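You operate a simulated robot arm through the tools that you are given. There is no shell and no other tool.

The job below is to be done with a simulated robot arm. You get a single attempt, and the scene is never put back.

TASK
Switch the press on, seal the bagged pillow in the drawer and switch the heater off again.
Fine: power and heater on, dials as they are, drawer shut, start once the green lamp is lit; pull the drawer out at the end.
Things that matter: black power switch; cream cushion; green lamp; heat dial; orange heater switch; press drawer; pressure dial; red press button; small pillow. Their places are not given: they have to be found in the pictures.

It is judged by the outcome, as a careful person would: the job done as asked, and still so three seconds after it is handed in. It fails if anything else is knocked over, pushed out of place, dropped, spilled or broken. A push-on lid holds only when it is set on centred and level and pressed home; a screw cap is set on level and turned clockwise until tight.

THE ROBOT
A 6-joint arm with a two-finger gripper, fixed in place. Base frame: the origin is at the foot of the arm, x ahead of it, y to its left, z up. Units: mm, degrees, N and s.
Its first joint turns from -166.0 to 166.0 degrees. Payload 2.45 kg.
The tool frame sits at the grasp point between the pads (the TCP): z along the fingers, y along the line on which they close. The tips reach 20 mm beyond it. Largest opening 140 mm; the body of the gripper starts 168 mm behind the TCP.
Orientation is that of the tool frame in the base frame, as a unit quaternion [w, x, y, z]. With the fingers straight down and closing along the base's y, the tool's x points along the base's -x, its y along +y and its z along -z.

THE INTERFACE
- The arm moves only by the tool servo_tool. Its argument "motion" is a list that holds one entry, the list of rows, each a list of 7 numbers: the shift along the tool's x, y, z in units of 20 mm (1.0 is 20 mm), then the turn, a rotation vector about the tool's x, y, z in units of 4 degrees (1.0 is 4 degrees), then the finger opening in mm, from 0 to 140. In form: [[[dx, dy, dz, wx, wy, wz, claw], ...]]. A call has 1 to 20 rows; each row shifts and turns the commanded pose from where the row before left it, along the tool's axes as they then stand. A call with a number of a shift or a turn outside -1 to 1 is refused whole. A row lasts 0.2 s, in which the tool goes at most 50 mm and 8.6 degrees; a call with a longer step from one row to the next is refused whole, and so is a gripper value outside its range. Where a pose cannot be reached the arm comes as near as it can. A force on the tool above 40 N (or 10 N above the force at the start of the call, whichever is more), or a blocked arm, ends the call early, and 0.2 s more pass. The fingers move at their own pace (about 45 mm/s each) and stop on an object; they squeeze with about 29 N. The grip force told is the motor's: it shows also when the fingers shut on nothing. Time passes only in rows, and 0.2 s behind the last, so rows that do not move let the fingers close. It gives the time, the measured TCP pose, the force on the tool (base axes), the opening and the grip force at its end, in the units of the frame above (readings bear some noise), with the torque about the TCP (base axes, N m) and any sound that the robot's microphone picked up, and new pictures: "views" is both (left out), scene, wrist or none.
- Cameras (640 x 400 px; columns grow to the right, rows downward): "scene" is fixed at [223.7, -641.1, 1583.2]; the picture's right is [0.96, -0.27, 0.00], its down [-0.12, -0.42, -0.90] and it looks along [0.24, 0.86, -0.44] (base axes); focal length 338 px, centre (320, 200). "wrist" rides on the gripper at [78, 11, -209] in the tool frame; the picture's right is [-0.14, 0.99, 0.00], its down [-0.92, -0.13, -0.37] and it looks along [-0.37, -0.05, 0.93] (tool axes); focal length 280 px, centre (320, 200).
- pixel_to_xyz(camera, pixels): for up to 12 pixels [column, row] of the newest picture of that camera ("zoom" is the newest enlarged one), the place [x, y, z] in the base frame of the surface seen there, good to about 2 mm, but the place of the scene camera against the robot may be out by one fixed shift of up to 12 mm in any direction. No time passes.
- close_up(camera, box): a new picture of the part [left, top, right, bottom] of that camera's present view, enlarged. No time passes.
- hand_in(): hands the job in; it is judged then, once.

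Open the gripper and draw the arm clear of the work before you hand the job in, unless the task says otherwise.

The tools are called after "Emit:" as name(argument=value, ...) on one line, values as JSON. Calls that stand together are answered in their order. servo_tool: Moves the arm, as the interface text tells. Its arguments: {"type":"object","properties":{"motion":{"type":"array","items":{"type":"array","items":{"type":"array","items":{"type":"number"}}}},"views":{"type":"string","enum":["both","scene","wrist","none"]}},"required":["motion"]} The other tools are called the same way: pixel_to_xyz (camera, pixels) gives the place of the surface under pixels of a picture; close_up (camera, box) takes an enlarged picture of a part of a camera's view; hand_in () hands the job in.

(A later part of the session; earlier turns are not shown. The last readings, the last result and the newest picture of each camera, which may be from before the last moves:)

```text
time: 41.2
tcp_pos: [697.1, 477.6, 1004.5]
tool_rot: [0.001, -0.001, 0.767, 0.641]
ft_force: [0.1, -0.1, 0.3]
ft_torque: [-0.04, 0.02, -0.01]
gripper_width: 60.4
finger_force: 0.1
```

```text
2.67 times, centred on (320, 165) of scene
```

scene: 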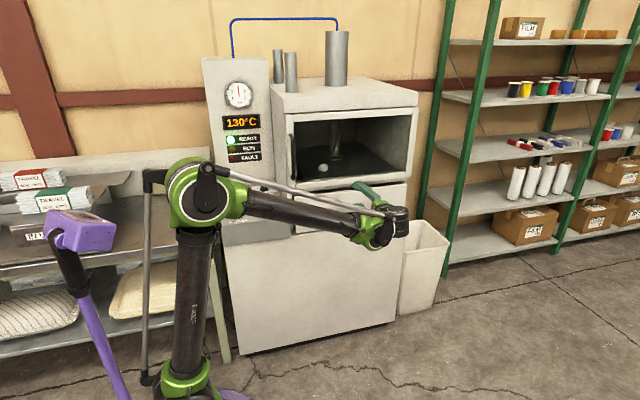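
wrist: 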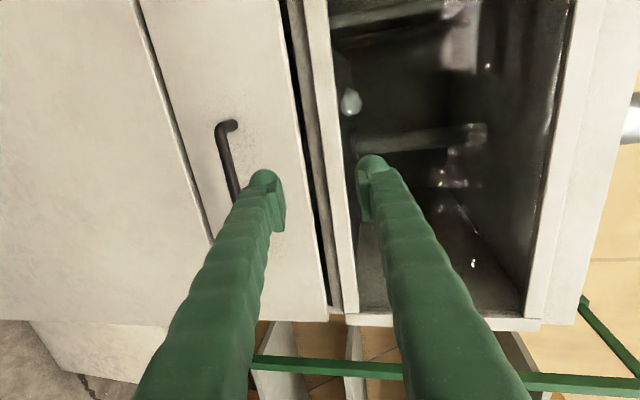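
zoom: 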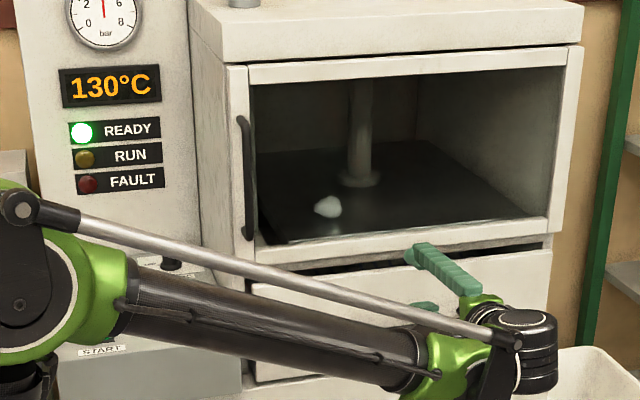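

READY is lit green at 130 °C, no fault. I verify the drawer stayed shut after releasing.

Emit:
pixel_to_xyz(camera="wrist", pixels=[[200, 60], [250, 60], [260, 150], [290, 250], [100, 100], [60, 200], [310, 60], [350, 300], [350, 100], [345, 75], [312, 20], [160, 100]])

Emit:
close_up(camera="wrist", box=[120, 0, 440, 200])

```text
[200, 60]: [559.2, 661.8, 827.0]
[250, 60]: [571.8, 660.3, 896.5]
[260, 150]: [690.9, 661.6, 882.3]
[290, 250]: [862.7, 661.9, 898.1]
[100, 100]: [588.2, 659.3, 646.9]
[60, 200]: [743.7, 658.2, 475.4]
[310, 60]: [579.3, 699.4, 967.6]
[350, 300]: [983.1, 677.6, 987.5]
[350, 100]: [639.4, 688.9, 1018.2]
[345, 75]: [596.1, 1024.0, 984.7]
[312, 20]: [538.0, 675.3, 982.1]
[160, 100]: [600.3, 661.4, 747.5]
```

```text
2.00 times, centred on (280, 100) of wrist
```

zoom: 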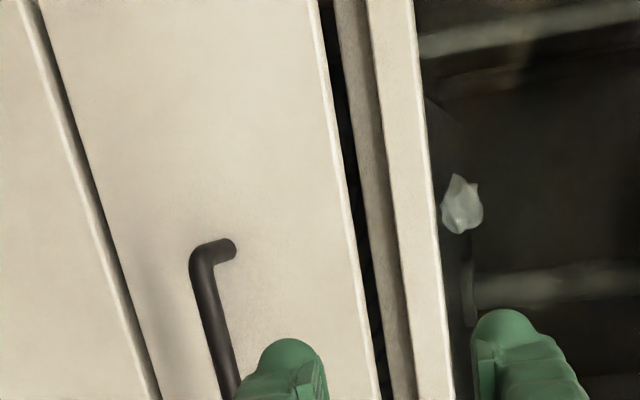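

The drawer is shut (face 661, flush). I rotate the tool back to pointing down while moving to x≈380, closing the fingers.

Emit:
servo_tool(motion=[[[0.8, 0, 0, 1, 0, 0, 0], [0.8, 0, 0, 1, 0, 0, 0], [0.8, 0, 0, 1, 0, 0, 0], [0.8, 0, 0, 1, 0, 0, 0], [0.8, 0, 0, 1, 0, 0, 0], [0.8, 0, 0, 1, 0, 0, 0], [0.8, 0, 0, 1, 0, 0, 0], [0.8, 0, 0, 1, 0, 0, 0], [0.8, 0, 0, 1, 0, 0, 0], [0.8, 0, 0, 1, 0, 0, 0], [0.8, 0, 0, 1, 0, 0, 0], [0.8, 0, 0, 1, 0, 0, 0], [0.8, 0, 0, 1, 0, 0, 0], [0.8, 0, 0, 1, 0, 0, 0], [0.8, 0, 0, 1, 0, 0, 0], [0.8, 0, 0, 1, 0, 0, 0], [0.8, 0, 0, 1, 0, 0, 0], [0.8, 0, 0, 1, 0, 0, 0], [0.8, 0, 0, 1, 0, 0, 0], [0.8, 0, 0, 1, 0, 0, 0]]])

```text
time: 45.4
tcp_pos: [378.2, 476.5, 1003.7]
tool_rot: [0.001, 0.001, 1.0, -0.002]
ft_force: [0.3, 0.0, -0.7]
ft_torque: [0.04, 0.01, -0.01]
gripper_width: 0.2
finger_force: 29.0
```

scene: 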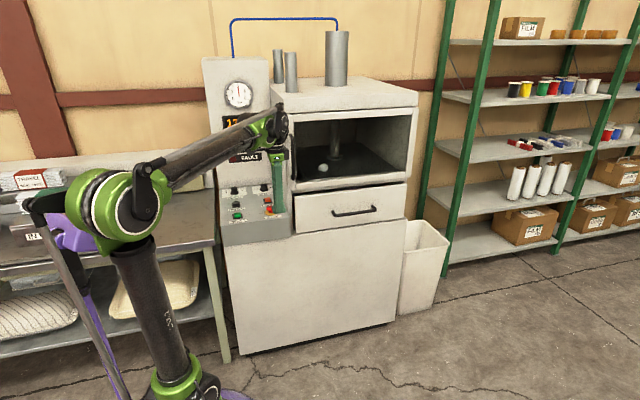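
wrist: 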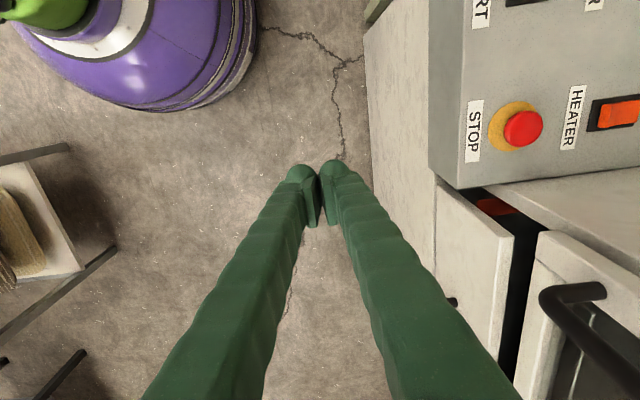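

The drawer looks shut at (350,205). I move above the green START button at (225, 713).

Emit:
servo_tool(motion=[[[0.638, 0.988, 0.2, 0, 0, 0, 0], [0.638, 0.988, 0.2, 0, 0, 0, 0], [0.638, 0.988, 0.2, 0, 0, 0, 0], [0.638, 0.988, 0.2, 0, 0, 0, 0], [0.638, 0.988, 0.2, 0, 0, 0, 0], [0.638, 0.988, 0.2, 0, 0, 0, 0], [0.638, 0.988, 0.2, 0, 0, 0, 0], [0.638, 0.988, 0.2, 0, 0, 0, 0], [0.638, 0.988, 0.2, 0, 0, 0, 0], [0.638, 0.988, 0.2, 0, 0, 0, 0], [0.638, 0.988, 0.2, 0, 0, 0, 0], [0.638, 0.988, 0.2, 0, 0, 0, 0], [0, 0, 0, 0, 0, 0, 0]]])

Emit:
close_up(camera="scene", box=[205, 70, 305, 240])

```text
time: 48.2
tcp_pos: [223.2, 714.8, 954.0]
tool_rot: [0.002, 0.001, 1.0, -0.001]
ft_force: [0.3, 0.2, 0.1]
ft_torque: [0.0, -0.01, 0.0]
gripper_width: 0.1
finger_force: 29.4
```

scene: 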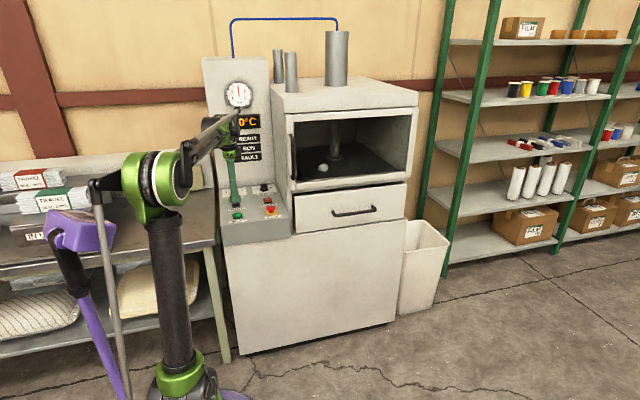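
wrist: 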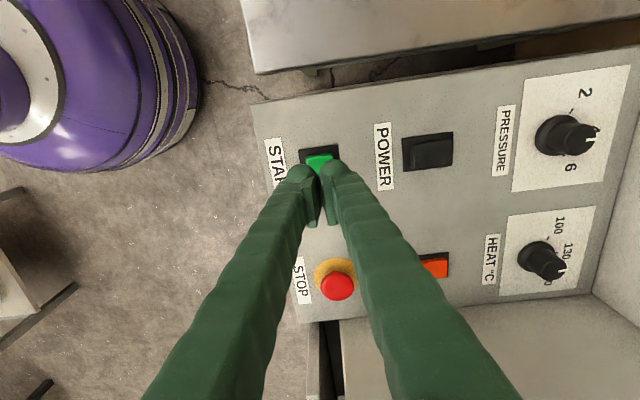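

```text
2.35 times, centred on (255, 155) of scene
```

zoom: 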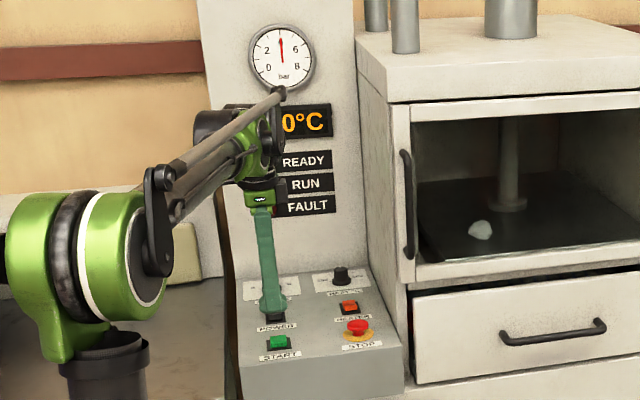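

The arm hides the lamps from here, but READY was steadily lit at 130 °C since t≈18. The fingers are over the green START button (wrist (320,162)); I press it down and lift.

Emit:
servo_tool(motion=[[[-0.07, -0.05, 1, 0, 0, 0, 0], [0, 0, 1, 0, 0, 0, 0], [0, 0, 0.8, 0, 0, 0, 0], [0, 0, 0.15, 0, 0, 0, 0], [0, 0, 0.15, 0, 0, 0, 0], [0, 0, 0.15, 0, 0, 0, 0], [0, 0, 0.15, 0, 0, 0, 0]]])

Emit:
close_up(camera="scene", box=[205, 70, 305, 240])

```text
time: 49.8
tcp_pos: [225.8, 714.3, 887.0]
tool_rot: [0.001, 0.0, 1.0, -0.003]
ft_force: [-0.8, 0.9, 3.1]
ft_torque: [0.01, 0.04, -0.01]
gripper_width: 5.9
finger_force: 29.5
heard: click
```

scene: 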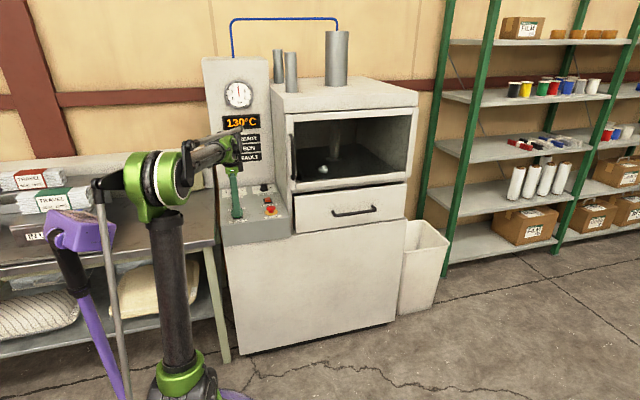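
wrist: 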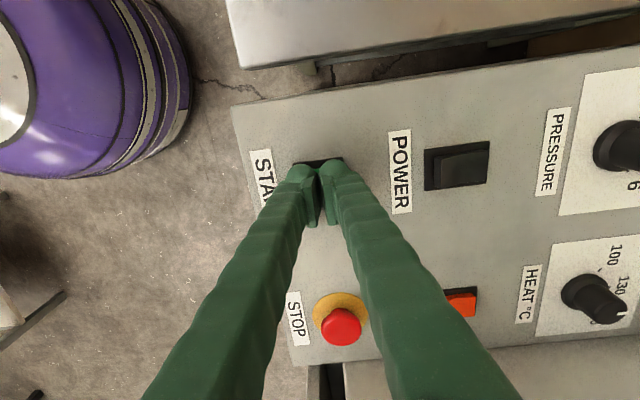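

```text
2.35 times, centred on (255, 155) of scene
```

zoom: 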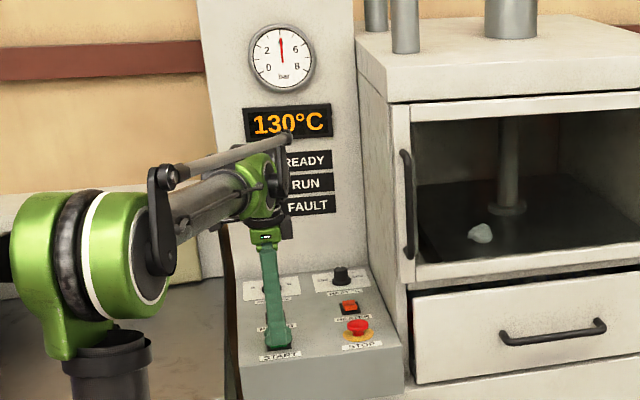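

A click was heard and the button went down. I lift off and back the arm out to the right-front so that the lamps can be seen.

Emit:
servo_tool(motion=[[[0, 0, -1, 0, 0, 0, 0], [0, 0, -1, 0, 0, 0, 0], [0, 0, -1, 0, 0, 0, 0], [0, 0, -1, 0, 0, 0, 0], [-0.7, -1, -0.3, 0, 0, 0, 0], [-0.7, -1, -0.3, 0, 0, 0, 0], [-0.7, -1, -0.3, 0, 0, 0, 0], [-0.7, -1, -0.3, 0, 0, 0, 0], [-0.7, -1, -0.3, 0, 0, 0, 0], [-0.7, -1, -0.3, 0, 0, 0, 0], [-0.7, -1, -0.3, 0, 0, 0, 0], [-0.7, -1, -0.3, 0, 0, 0, 0], [-0.7, -1, -0.3, 0, 0, 0, 0], [-0.7, -1, -0.3, 0, 0, 0, 0], [-0.7, -1, -0.3, 0, 0, 0, 0], [-1, -0.5, 0, 0, 0, 0, 0], [-1, -0.5, 0, 0, 0, 0, 0], [-1, -0.5, 0, 0, 0, 0, 0], [-1, -0.5, 0, 0, 0, 0, 0], [-1, -0.5, 0, 0, 0, 0, 0]]])

Emit:
close_up(camera="scene", box=[200, 70, 420, 240])

```text
time: 54.0
tcp_pos: [479.9, 444.5, 1034.7]
tool_rot: [0.001, 0.0, 1.0, -0.002]
ft_force: [-0.1, -0.6, -0.2]
ft_torque: [-0.01, -0.05, -0.02]
gripper_width: 0.0
finger_force: 29.2
```

scene: 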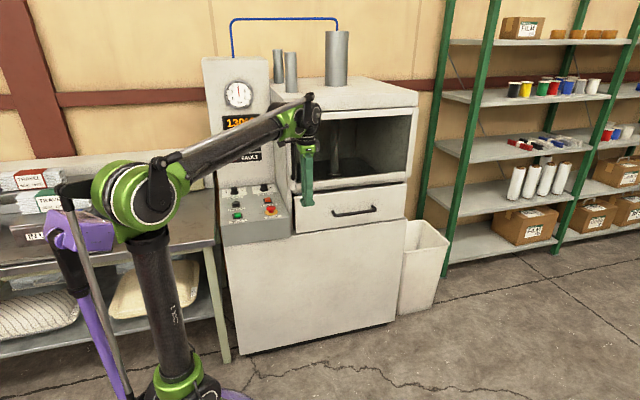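
wrist: 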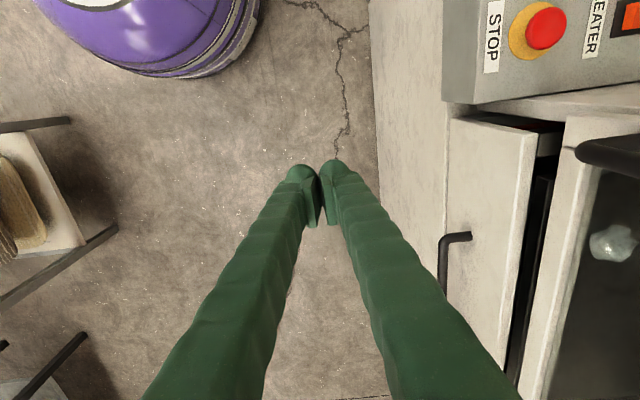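

```text
2.35 times, centred on (310, 155) of scene
```

zoom: 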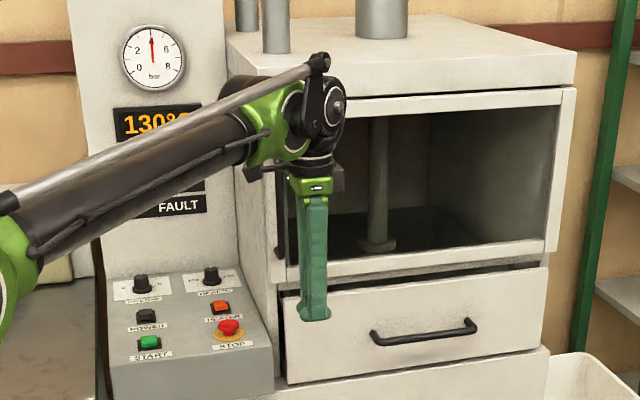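

The platen has come down (rod longer at (335,150)), so it is running. I shift further right to uncover the lamps.

Emit:
servo_tool(motion=[[[-1, -1, 0, 0, 0, 0, 0], [-1, -1, 0, 0, 0, 0, 0], [-1, -1, 0, 0, 0, 0, 0], [-1, -1, 0, 0, 0, 0, 0], [-1, -1, 0, 0, 0, 0, 0], [-1, -1, 0, 0, 0, 0, 0], [-1, -1, 0, 0, 0, 0, 0], [-1, -1, 0, 0, 0, 0, 0]]], views="scene")

Emit:
close_up(camera="scene", box=[200, 70, 420, 240])

```text
time: 55.8
tcp_pos: [640.1, 283.7, 1035.1]
tool_rot: [0.0, -0.001, 1.0, -0.002]
ft_force: [-0.7, -0.1, 1.0]
ft_torque: [-0.05, 0.0, -0.03]
gripper_width: 0.2
finger_force: 29.6
```

scene: 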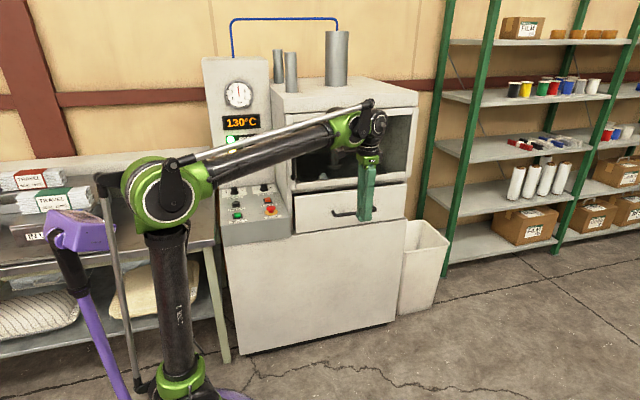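

```text
2.35 times, centred on (310, 155) of scene
```

zoom: 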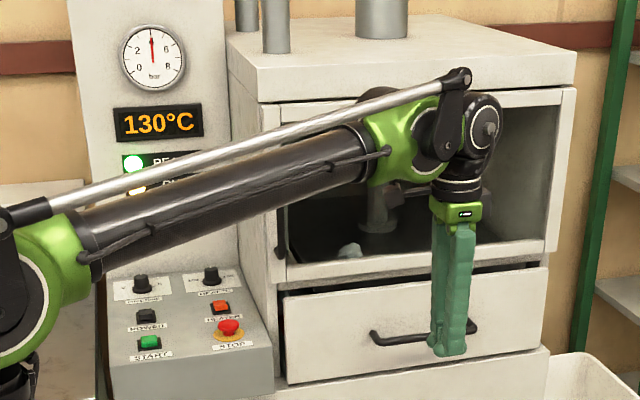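

Green is lit and amber RUN appears lit at zoom (138,188). I lower the arm a little to clear the view and wait.

Emit:
servo_tool(motion=[[[0, -1, 0.5, 0, 0, 0, 0], [0, -1, 1, 0, 0, 0, 0], [0, -1, 1, 0, 0, 0, 0], [0, -1, 1, 0, 0, 0, 0], [0, -1, 1, 0, 0, 0, 0], [0, -1, 1, 0, 0, 0, 0], [0, -1, 1, 0, 0, 0, 0], [0, 0, 0, 0, 0, 0, 0]]], views="scene")

Emit:
close_up(camera="scene", box=[200, 70, 420, 240])

```text
time: 57.6
tcp_pos: [639.2, 144.3, 905.6]
tool_rot: [0.001, 0.0, 1.0, -0.002]
ft_force: [-0.1, -0.4, 0.1]
ft_torque: [-0.02, 0.01, 0.02]
gripper_width: 0.2
finger_force: 29.0
```

scene: 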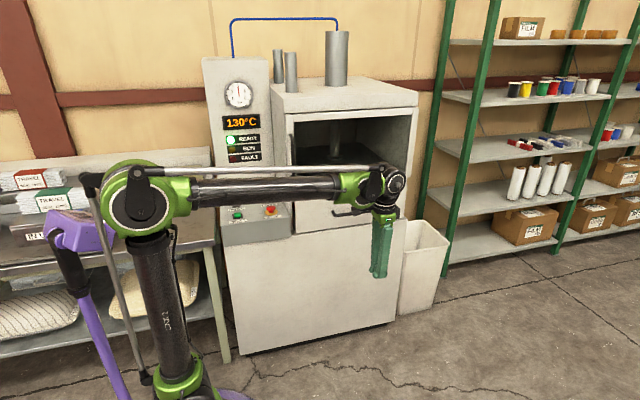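

```text
2.35 times, centred on (310, 155) of scene
```

zoom: 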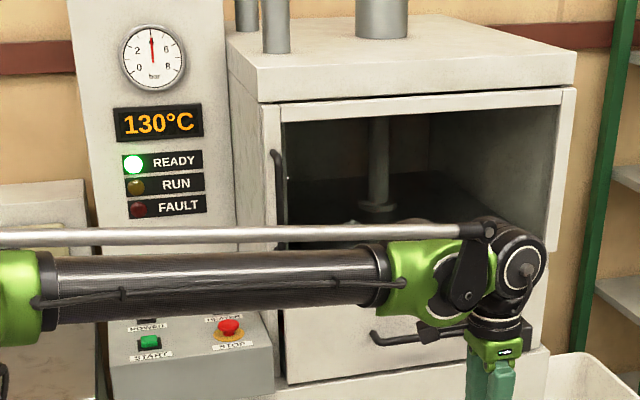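

RUN has gone out, FAULT dark, READY still lit, and the platen seems to rise. I wait about two seconds to confirm.

Emit:
servo_tool(motion=[[[0, 0, 0, 0, 0, 0, 0], [0, 0, 0, 0, 0, 0, 0], [0, 0, 0, 0, 0, 0, 0], [0, 0, 0, 0, 0, 0, 0], [0, 0, 0, 0, 0, 0, 0], [0, 0, 0, 0, 0, 0, 0], [0, 0, 0, 0, 0, 0, 0], [0, 0, 0, 0, 0, 0, 0], [0, 0, 0, 0, 0, 0, 0], [0, 0, 0, 0, 0, 0, 0]]], views="scene")

Emit:
close_up(camera="scene", box=[200, 70, 420, 240])

```text
time: 59.8
tcp_pos: [639.5, 143.1, 906.6]
tool_rot: [0.001, 0.0, 1.0, -0.002]
ft_force: [0.7, 0.2, 0.1]
ft_torque: [0.02, -0.01, -0.02]
gripper_width: 0.0
finger_force: 29.3
```

scene: 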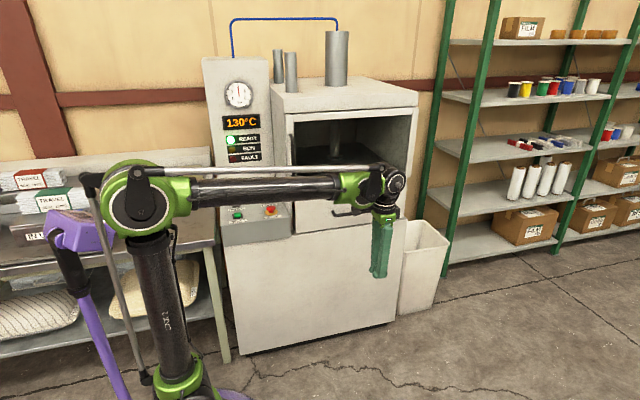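

```text
2.35 times, centred on (310, 155) of scene
```

zoom: 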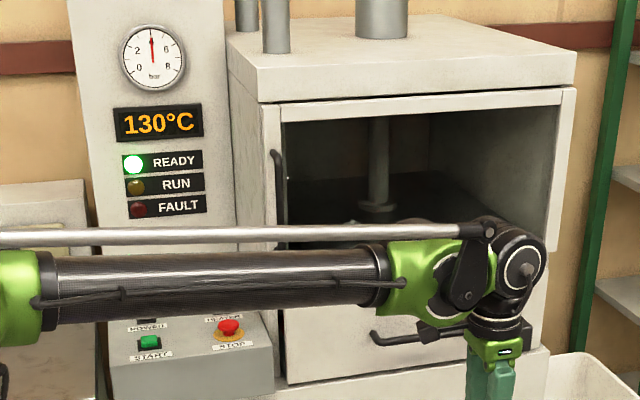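

The cycle is complete: RUN off, READY on, no fault, platen raised. I go back toward the panel to switch the heater off.

Emit:
servo_tool(motion=[[[0.776, 0.988, -0.35, 0, 0, 0, 0], [0.776, 0.988, -0.35, 0, 0, 0, 0], [0.776, 0.988, -0.35, 0, 0, 0, 0], [0.776, 0.988, -0.35, 0, 0, 0, 0], [0.776, 0.988, -0.35, 0, 0, 0, 0], [0.776, 0.988, -0.35, 0, 0, 0, 0], [0.776, 0.988, -0.35, 0, 0, 0, 0], [0.776, 0.988, -0.35, 0, 0, 0, 0], [0.776, 0.988, -0.35, 0, 0, 0, 0], [0.776, 0.988, -0.35, 0, 0, 0, 0], [0.776, 0.988, -0.35, 0, 0, 0, 0], [0.776, 0.988, -0.35, 0, 0, 0, 0], [0.776, 0.988, -0.35, 0, 0, 0, 0], [0.776, 0.988, -0.35, 0, 0, 0, 0], [0.776, 0.988, -0.35, 0, 0, 0, 0], [0.776, 0.988, -0.35, 0, 0, 0, 0], [0.776, 0.988, -0.35, 0, 0, 0, 0]]], views="wrist")

Emit:
servo_tool(motion=[[[0.02, 0.9, 0.1, 0, 0, 0, 0], [0, 0.9, 0.1, 0, 0, 0, 0], [0, 0.9, 0.1, 0, 0, 0, 0], [0, 0.9, 0.1, 0, 0, 0, 0], [0, 0.9, 0.1, 0, 0, 0, 0], [0, 0.9, 0.1, 0, 0, 0, 0], [0, 0.9, 0.1, 0, 0, 0, 0], [0, 0.9, 0.1, 0, 0, 0, 0], [0, 0.9, 0.1, 0, 0, 0, 0], [0, 0.9, 0.1, 0, 0, 0, 0], [0, 0.9, 0.1, 0, 0, 0, 0], [0, 0.9, 0.1, 0, 0, 0, 0]]])

Emit:
close_up(camera="wrist", box=[300, 40, 620, 240])

```text
time: 63.4
tcp_pos: [375.9, 481.1, 1022.5]
tool_rot: [0.0, 0.0, 1.0, -0.001]
ft_force: [-0.5, -0.6, -0.2]
ft_torque: [0.01, 0.02, 0.0]
gripper_width: 0.0
finger_force: 29.2
```

wrist: 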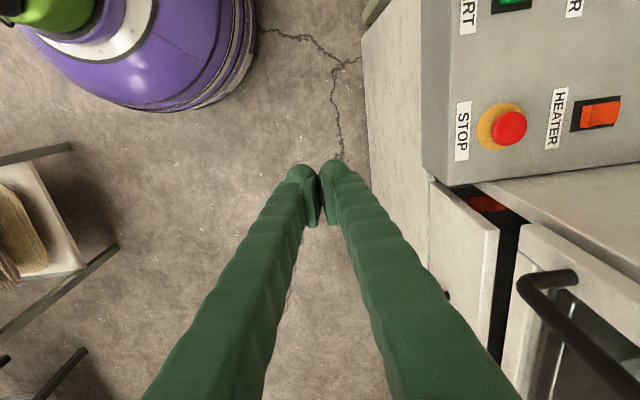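

```text
time: 66.0
tcp_pos: [374.6, 697.7, 998.0]
tool_rot: [0.001, 0.0, 1.0, -0.002]
ft_force: [0.5, -0.7, 0.1]
ft_torque: [0.07, -0.02, -0.01]
gripper_width: 0.0
finger_force: 29.1
```

scene: 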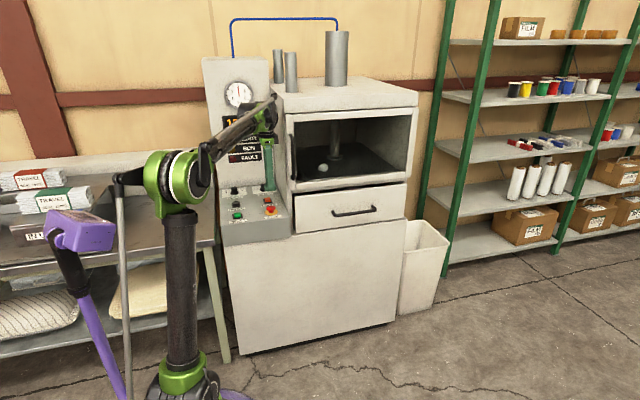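
wrist: 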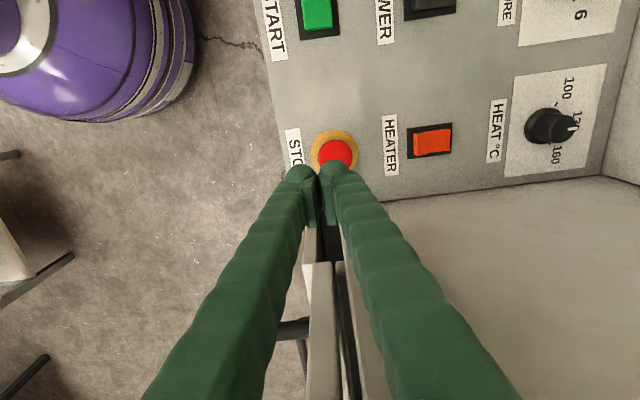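

```text
2.00 times, centred on (460, 140) of wrist
```

zoom: 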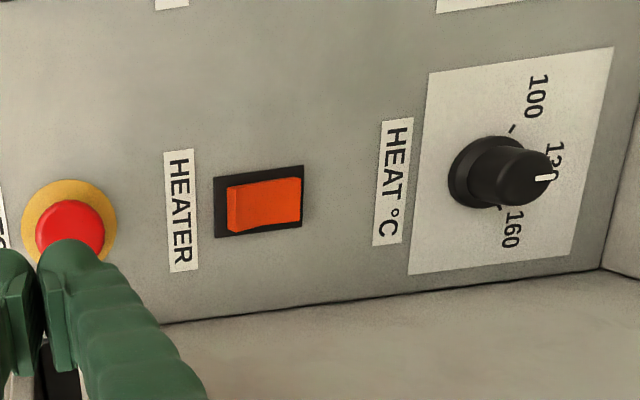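

The rocker's front end now stands up (on). I move above its front half at y≈814 and press down to z≈889.

Emit:
servo_tool(motion=[[[0, 0.97, 0, 0, 0, 0, 0], [0, 0.97, 0, 0, 0, 0, 0], [0, 0.97, 0.3, 0, 0, 0, 0], [0, 0.97, 0.5, 0, 0, 0, 0], [0, 0.97, 0.5, 0, 0, 0, 0], [0, 0.97, 0.5, 0, 0, 0, 0], [0, 0, 1, 0, 0, 0, 0], [0, 0, 1, 0, 0, 0, 0], [0, 0, 1, 0, 0, 0, 0], [0, 0, 0.15, 0, 0, 0, 0], [0, 0, 0.15, 0, 0, 0, 0], [0, 0, 0.15, 0, 0, 0, 0], [0, 0, 0.15, 0, 0, 0, 0]]])

Emit:
close_up(camera="scene", box=[200, 70, 300, 240])

```text
time: 68.8
tcp_pos: [375.7, 813.6, 889.5]
tool_rot: [0.002, -0.001, 1.0, -0.001]
ft_force: [-0.1, -0.2, 0.1]
ft_torque: [0.01, 0.02, 0.0]
gripper_width: 0.0
finger_force: 29.1
```

scene: 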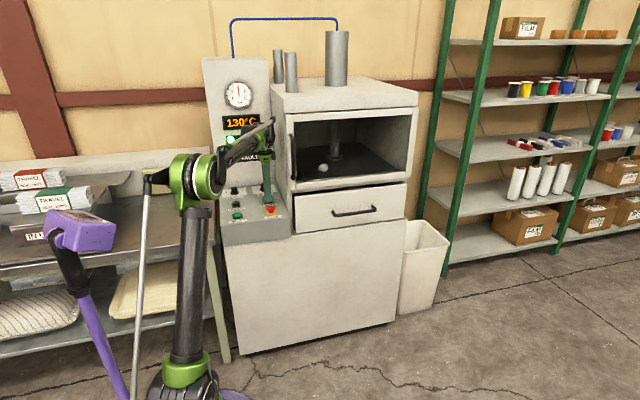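
wrist: 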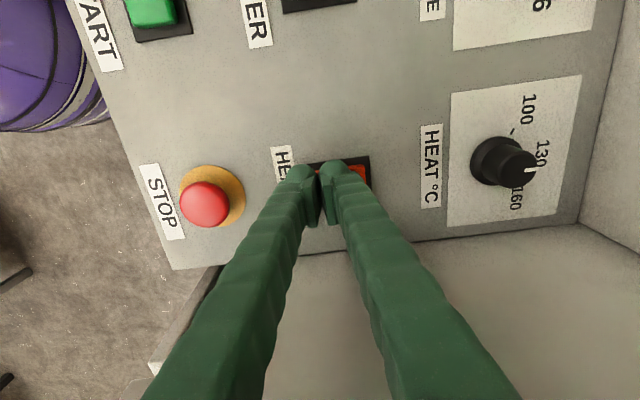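

```text
2.35 times, centred on (250, 155) of scene
```

zoom: 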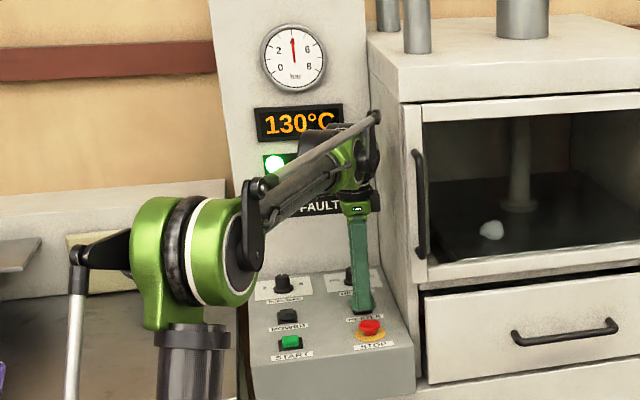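

Contact force is nearly nil, so I lift and back off to see whether the rocker flipped.

Emit:
servo_tool(motion=[[[0, 0, -1, 0, 0, 0, 0], [0, 0, -1, 0, 0, 0, 0], [0, 0, -1, 0, 0, 0, 0], [0, 0, -1, 0, 0, 0, 0], [0, 0, -1, 0, 0, 0, 0], [0, -1, -0.1, 0, 0, 0, 0], [0, -1, -0.1, 0, 0, 0, 0], [0, -1, -0.1, 0, 0, 0, 0], [0, -1, -0.1, 0, 0, 0, 0], [0, -1, -0.1, 0, 0, 0, 0], [0, -1, -0.1, 0, 0, 0, 0]]])

Emit:
close_up(camera="wrist", box=[300, 40, 620, 240])

Emit:
close_up(camera="scene", box=[200, 70, 300, 240])

```text
time: 71.2
tcp_pos: [375.1, 693.5, 1002.1]
tool_rot: [0.001, 0.0, 1.0, -0.003]
ft_force: [1.0, -0.5, -0.6]
ft_torque: [-0.03, 0.0, 0.03]
gripper_width: 0.0
finger_force: 29.1
```

scene: 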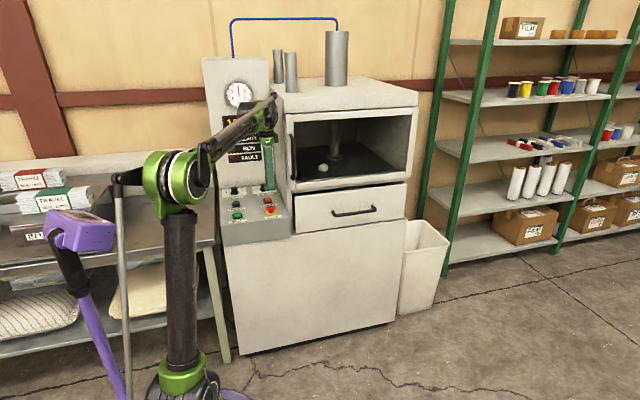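
wrist: 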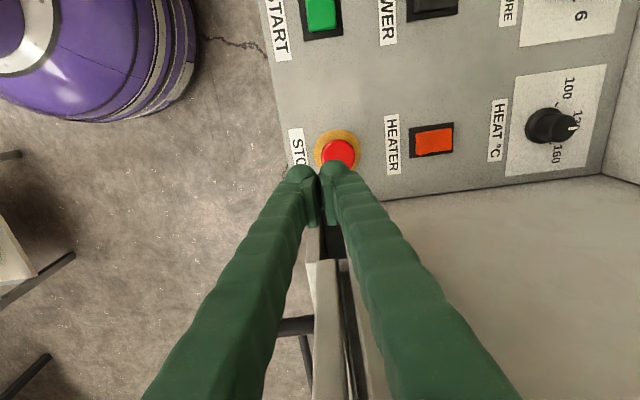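

```text
2.00 times, centred on (460, 140) of wrist
```

zoom: 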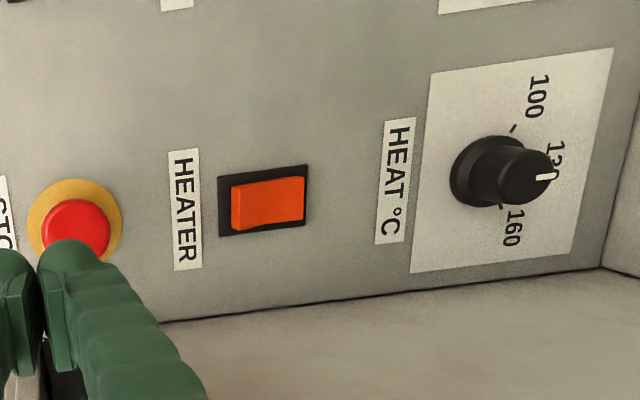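

```text
2.35 times, centred on (250, 155) of scene
```

zoom: 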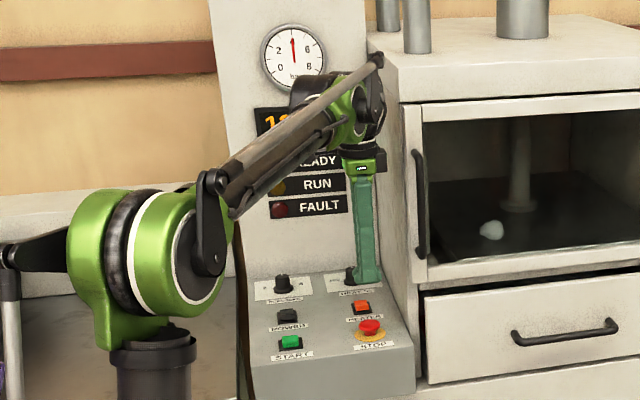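

The rocker looks hardly changed; I measure its height front to rear.

Emit:
pixel_to_xyz(camera="wrist", pixels=[[418, 141], [422, 141], [426, 140], [430, 140], [434, 140], [438, 139], [442, 139], [446, 138], [450, 137], [434, 132], [434, 148], [460, 140]])

Emit:
close_up(camera="wrist", box=[395, 115, 475, 165])

Emit:
close_up(camera="wrist", box=[380, 0, 500, 75])

Emit:
close_up(camera="scene", box=[216, 180, 296, 230])

```text
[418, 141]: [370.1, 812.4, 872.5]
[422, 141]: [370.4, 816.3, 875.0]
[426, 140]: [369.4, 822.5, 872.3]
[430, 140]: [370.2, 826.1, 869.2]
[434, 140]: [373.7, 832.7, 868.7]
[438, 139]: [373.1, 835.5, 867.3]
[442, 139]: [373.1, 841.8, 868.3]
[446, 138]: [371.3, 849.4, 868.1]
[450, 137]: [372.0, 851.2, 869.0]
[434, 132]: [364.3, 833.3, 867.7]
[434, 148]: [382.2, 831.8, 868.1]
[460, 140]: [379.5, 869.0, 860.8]
```

```text
8.00 times, centred on (435, 140) of wrist
```

zoom: 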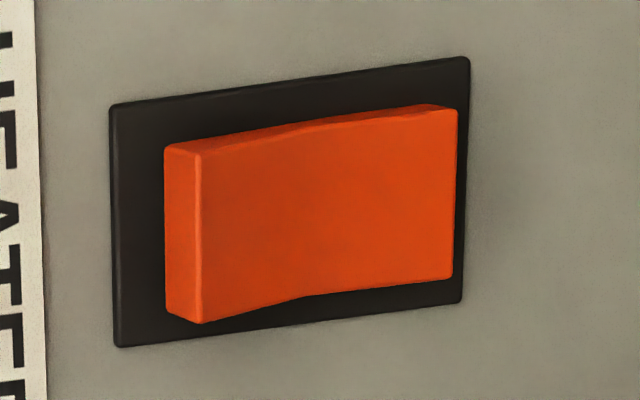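

```text
5.33 times, centred on (440, 38) of wrist
```

zoom: 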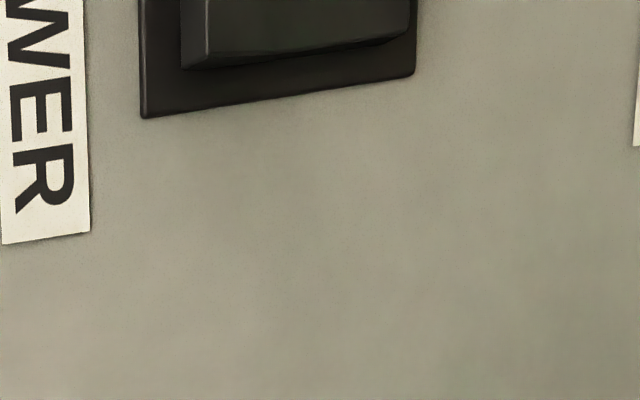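

```text
8.00 times, centred on (256, 205) of scene
```

zoom: 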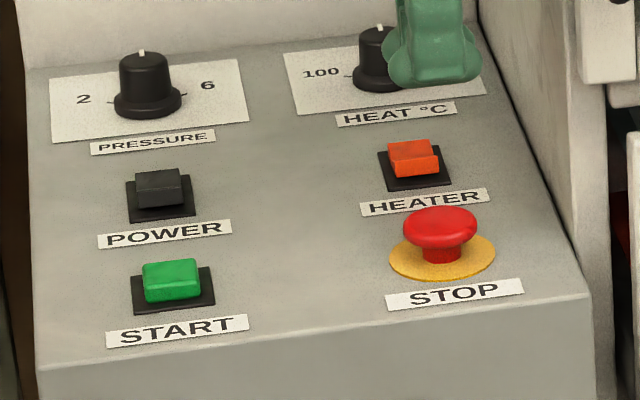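

The HEATER rocker's front end is still up (875 vs 868), like POWER, so it's still on. I go again and press deeper, to TCP z≈883.

Emit:
servo_tool(motion=[[[0, 0.98, 0, 0, 0, 0, 0], [0, 0.98, 0, 0, 0, 0, 0], [0, 0.98, 0.3, 0, 0, 0, 0], [0, 0.98, 0.5, 0, 0, 0, 0], [0, 0.98, 0.5, 0, 0, 0, 0], [0, 0.98, 0.5, 0, 0, 0, 0], [0, 0, 1, 0, 0, 0, 0], [0, 0, 1, 0, 0, 0, 0], [0, 0, 1, 0, 0, 0, 0], [0, 0, 0.2, 0, 0, 0, 0], [0, 0, 0.2, 0, 0, 0, 0], [0, 0, 0.2, 0, 0, 0, 0], [0, 0, 0.15, 0, 0, 0, 0], [0, 0, 0.15, 0, 0, 0, 0], [0, 0, 0.15, 0, 0, 0, 0]]])

Emit:
close_up(camera="wrist", box=[260, 120, 420, 220])

```text
time: 74.4
tcp_pos: [376.2, 811.7, 887.9]
tool_rot: [0.002, 0.001, 1.0, 0.0]
ft_force: [-0.6, -0.2, 19.3]
ft_torque: [0.17, 0.03, 0.01]
gripper_width: 0.0
finger_force: 29.6
stopped in row 15: the force on the tool passed its limit at 45 N (the readings are from after the stop); the commanded pose is now the measured one
```

scene: 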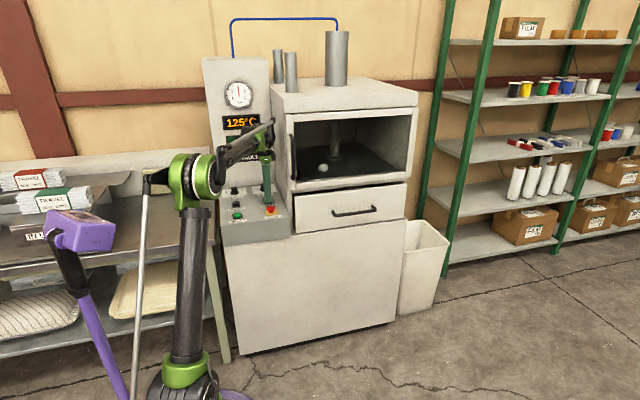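
wrist: 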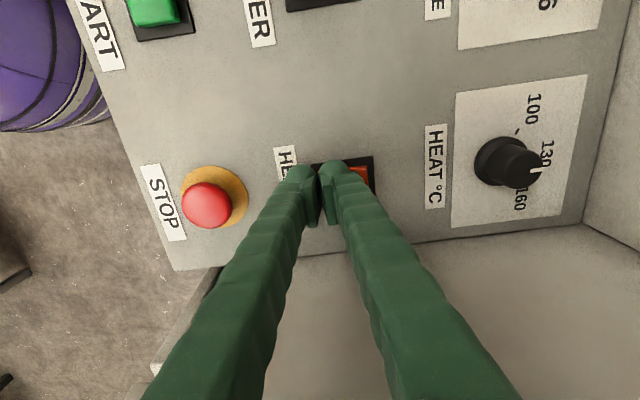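

```text
4.00 times, centred on (340, 170) of wrist
```

zoom: 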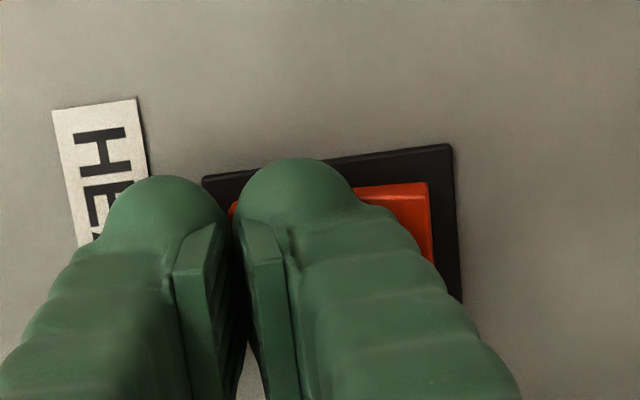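

The display now reads 125 °C, so it's cooling. I lift and back off again to check the rocker and the temperature trend.

Emit:
servo_tool(motion=[[[0, 0, -1, 0, 0, 0, 0], [0, 0, -1, 0, 0, 0, 0], [0, 0, -1, 0, 0, 0, 0], [0, 0, -1, 0, 0, 0, 0], [0, 0, -1, 0, 0, 0, 0], [0, -1, -0.1, 0, 0, 0, 0], [0, -1, -0.1, 0, 0, 0, 0], [0, -1, -0.1, 0, 0, 0, 0], [0, -1, -0.1, 0, 0, 0, 0], [0, -1, -0.1, 0, 0, 0, 0], [0, -1, -0.1, 0, 0, 0, 0]]])

Emit:
close_up(camera="wrist", box=[380, 110, 480, 170])

Emit:
close_up(camera="scene", box=[200, 70, 300, 240])

Emit:
close_up(camera="scene", box=[216, 180, 296, 230])

```text
time: 76.8
tcp_pos: [374.8, 692.5, 996.9]
tool_rot: [0.002, 0.0, 1.0, 0.0]
ft_force: [0.1, 0.0, 0.4]
ft_torque: [-0.02, 0.02, 0.0]
gripper_width: 0.0
finger_force: 29.2
```

scene: 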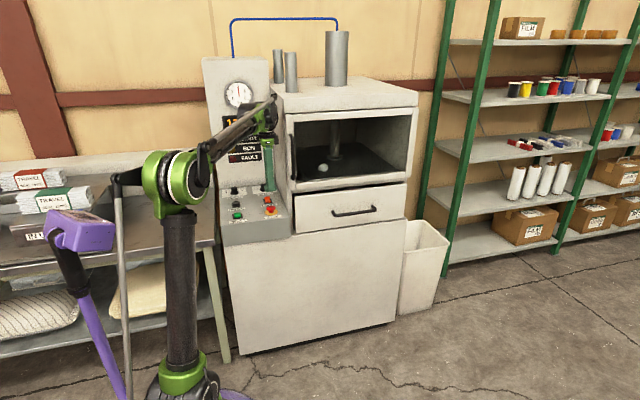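
wrist: 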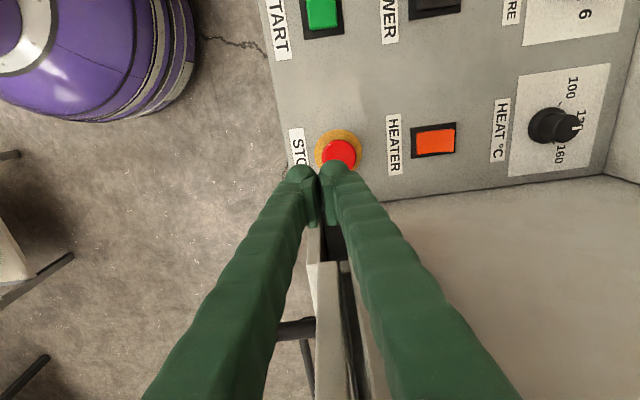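

```text
6.40 times, centred on (430, 140) of wrist
```

zoom: 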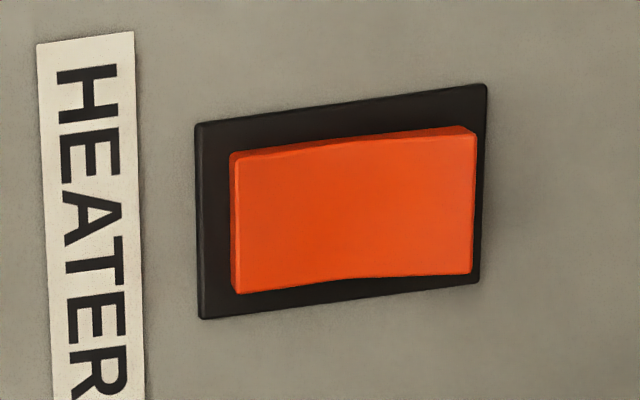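

```text
2.35 times, centred on (250, 155) of scene
```

zoom: 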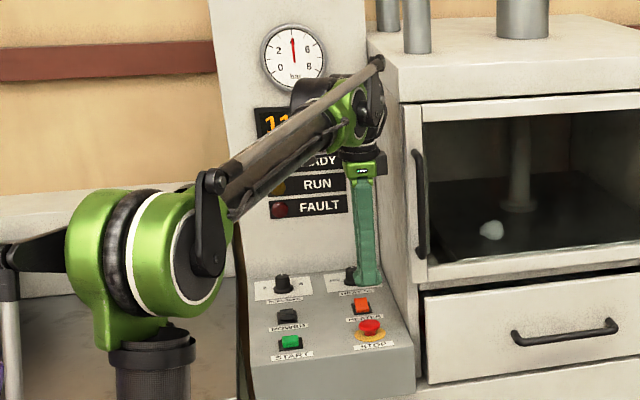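

```text
8.00 times, centred on (256, 205) of scene
```

zoom: 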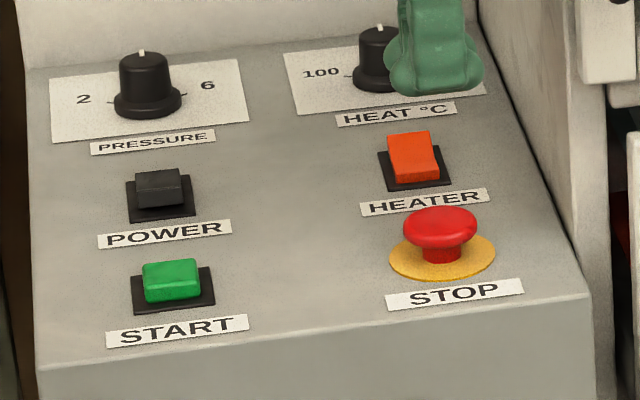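

Now the HEATER rocker has its rear end up (off), POWER stays on, and the temperature is down to 11x °C. I back out of the panel and turn the tool forward again on the way to the drawer handle.

Emit:
servo_tool(motion=[[[0, -0.98, 0, 0, 0, 0, 0], [0, -0.98, 0, 0, 0, 0, 0], [0, -0.98, 0, 0, 0, 0, 0], [0, -0.98, 0, 0, 0, 0, 0], [0, -0.98, 0, 0, 0, 0, 0], [0, -0.98, 0, 0, 0, 0, 0], [0, -0.98, 0, 0, 0, 0, 0], [0, -0.98, 0, 0, 0, 0, 0], [0, -0.98, 0, 0, 0, 0, 0], [0, -0.98, 0, 0, 0, 0, 0], [0, -0.98, 0, 0, 0, 0, 0]]], views="none")

Emit:
servo_tool(motion=[[[-0.81, 0, 0, -1, 0, 0, 60], [-0.81, 0, 0, -1, 0, 0, 60], [-0.81, 0, 0, -1, 0, 0, 60], [-0.81, 0, 0, -1, 0, 0, 60], [-0.81, 0, 0, -1, 0, 0, 60], [-0.81, 0, 0, -1, 0, 0, 60], [-0.81, 0, 0, -1, 0, 0, 60], [-0.81, 0, 0, -1, 0, 0, 60], [-0.81, 0, 0, -1, 0, 0, 60], [-0.81, 0, 0, -1, 0, 0, 60], [-0.81, 0, 0, -1, 0, 0, 60], [-0.81, 0, 0, -1, 0, 0, 60], [-0.81, 0, 0, -1, 0, 0, 60], [-0.81, 0, 0, -1, 0, 0, 60], [-0.81, 0, 0, -1, 0, 0, 60], [-0.81, 0, 0, -1, 0, 0, 60], [-0.81, 0, 0, -1, 0, 0, 60], [-0.81, 0, 0, -1, 0, 0, 60], [-0.81, 0, 0, -1, 0, 0, 60], [-0.81, 0, 0, -1, 0, 0, 60]]])

Emit:
close_up(camera="scene", box=[200, 70, 420, 240])

```text
time: 79.2
tcp_pos: [375.2, 474.5, 999.3]
tool_rot: [0.003, 0.0, 1.0, -0.001]
ft_force: [0.4, -0.2, -0.2]
ft_torque: [-0.02, 0.0, -0.02]
gripper_width: 0.0
finger_force: 29.5
```

```text
time: 83.4
tcp_pos: [699.7, 476.2, 1000.5]
tool_rot: [0.001, -0.001, 0.766, 0.643]
ft_force: [0.1, 0.0, 0.1]
ft_torque: [0.0, -0.06, 0.0]
gripper_width: 60.0
finger_force: 0.1
```

scene: 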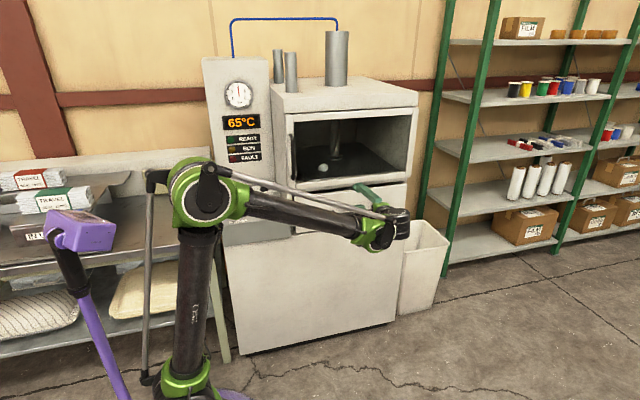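
wrist: 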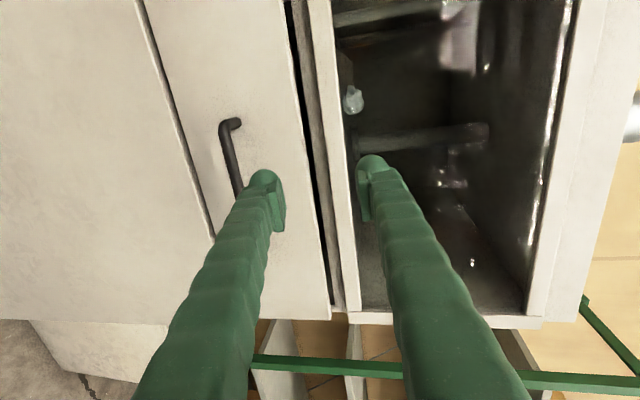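

```text
2.35 times, centred on (310, 155) of scene
```

zoom: 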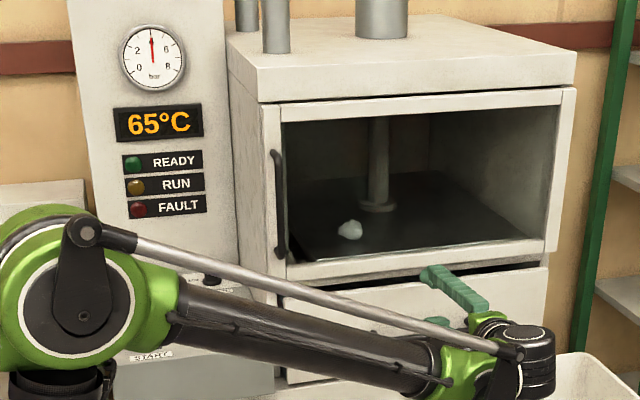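

65 °C and falling, READY out: heater is off. I descend to handle height and check before gripping.

Emit:
servo_tool(motion=[[[0, -0.923, 0.163, 0, 0, 0, 60], [0, -0.923, 0.163, 0, 0, 0, 60], [0, -0.923, 0.163, 0, 0, 0, 60], [0, -0.923, 0.163, 0, 0, 0, 60], [0, -0.923, 0.163, 0, 0, 0, 60], [0, -0.923, 0.163, 0, 0, 0, 60], [0, -0.923, 0.163, 0, 0, 0, 60], [0, -0.923, 0.163, 0, 0, 0, 60], [0, 0.157, 0.886, 0, 0, 0, 60], [0, 0.157, 0.886, 0, 0, 0, 60], [0, 0.157, 0.886, 0, 0, 0, 60], [0, 0, 0, 0, 0, 0, 60]]])

Emit:
pixel_to_xyz(camera="wrist", pixels=[[332, 160], [334, 170], [336, 180], [338, 180], [334, 180], [340, 200], [300, 120], [342, 220]])

```text
time: 86.0
tcp_pos: [700.0, 530.5, 849.2]
tool_rot: [0.001, -0.001, 0.767, 0.642]
ft_force: [-0.5, -0.2, 0.1]
ft_torque: [-0.02, 0.01, 0.0]
gripper_width: 60.2
finger_force: 0.1
```

scene: 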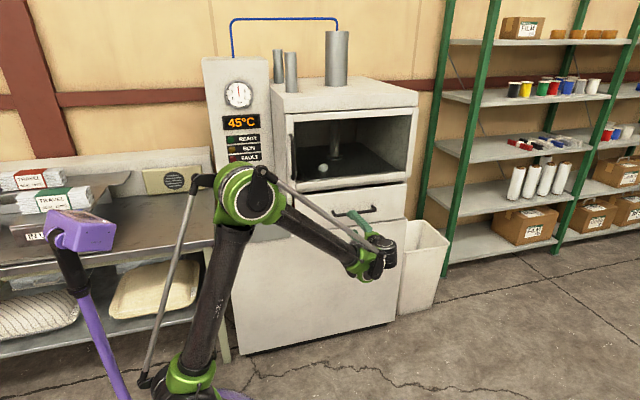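
wrist: 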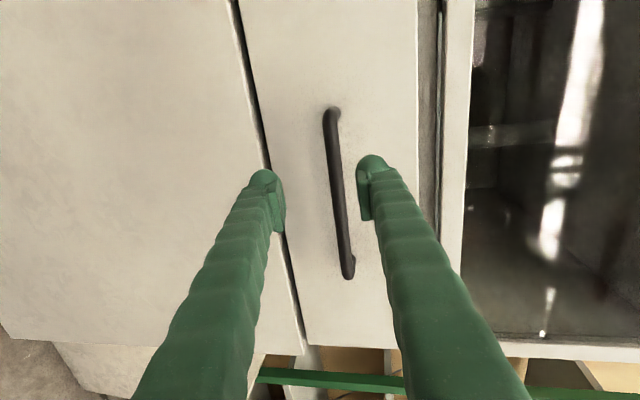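

```text
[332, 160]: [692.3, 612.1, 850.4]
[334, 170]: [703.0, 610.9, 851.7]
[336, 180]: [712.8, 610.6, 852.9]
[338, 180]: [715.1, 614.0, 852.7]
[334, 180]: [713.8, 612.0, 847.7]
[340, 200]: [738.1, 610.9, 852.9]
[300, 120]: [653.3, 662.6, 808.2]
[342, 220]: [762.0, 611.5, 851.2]
```

The bar is centred between the fingers (y≈617, z≈851). I advance 90 mm and close on it.

Emit:
servo_tool(motion=[[[0, 0.17, 0.886, 0, 0, 0, 60], [0, 0.17, 0.886, 0, 0, 0, 60], [0, 0.17, 0.886, 0, 0, 0, 60], [0, 0.17, 0.886, 0, 0, 0, 60], [0, 0.17, 0.886, 0, 0, 0, 60], [0, 0, 0, 0, 0, 0, 60], [0, 0, 0, 0, 0, 0, 0], [0, 0, 0, 0, 0, 0, 0], [0, 0, 0, 0, 0, 0, 0], [0, 0, 0, 0, 0, 0, 0], [0, 0, 0, 0, 0, 0, 0]]])

```text
time: 88.4
tcp_pos: [700.5, 620.4, 849.5]
tool_rot: [0.0, -0.001, 0.766, 0.643]
ft_force: [-1.8, -1.7, -8.4]
ft_torque: [-0.02, 0.12, -0.06]
gripper_width: 11.5
finger_force: 38.4
```

scene: 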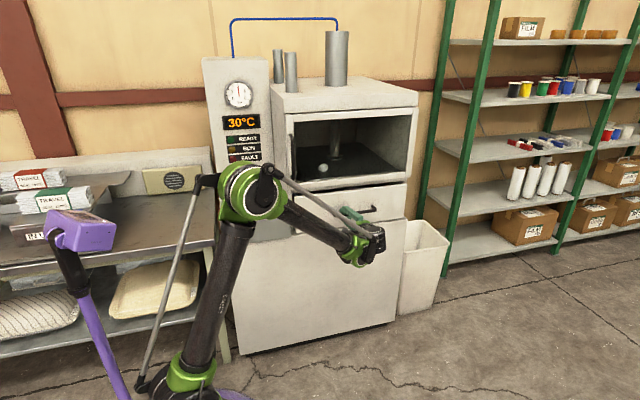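
wrist: 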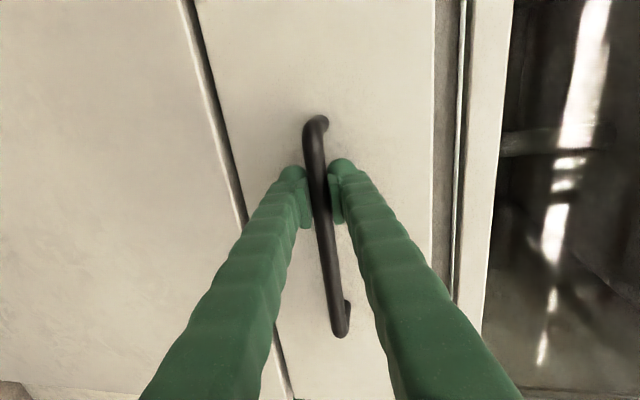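

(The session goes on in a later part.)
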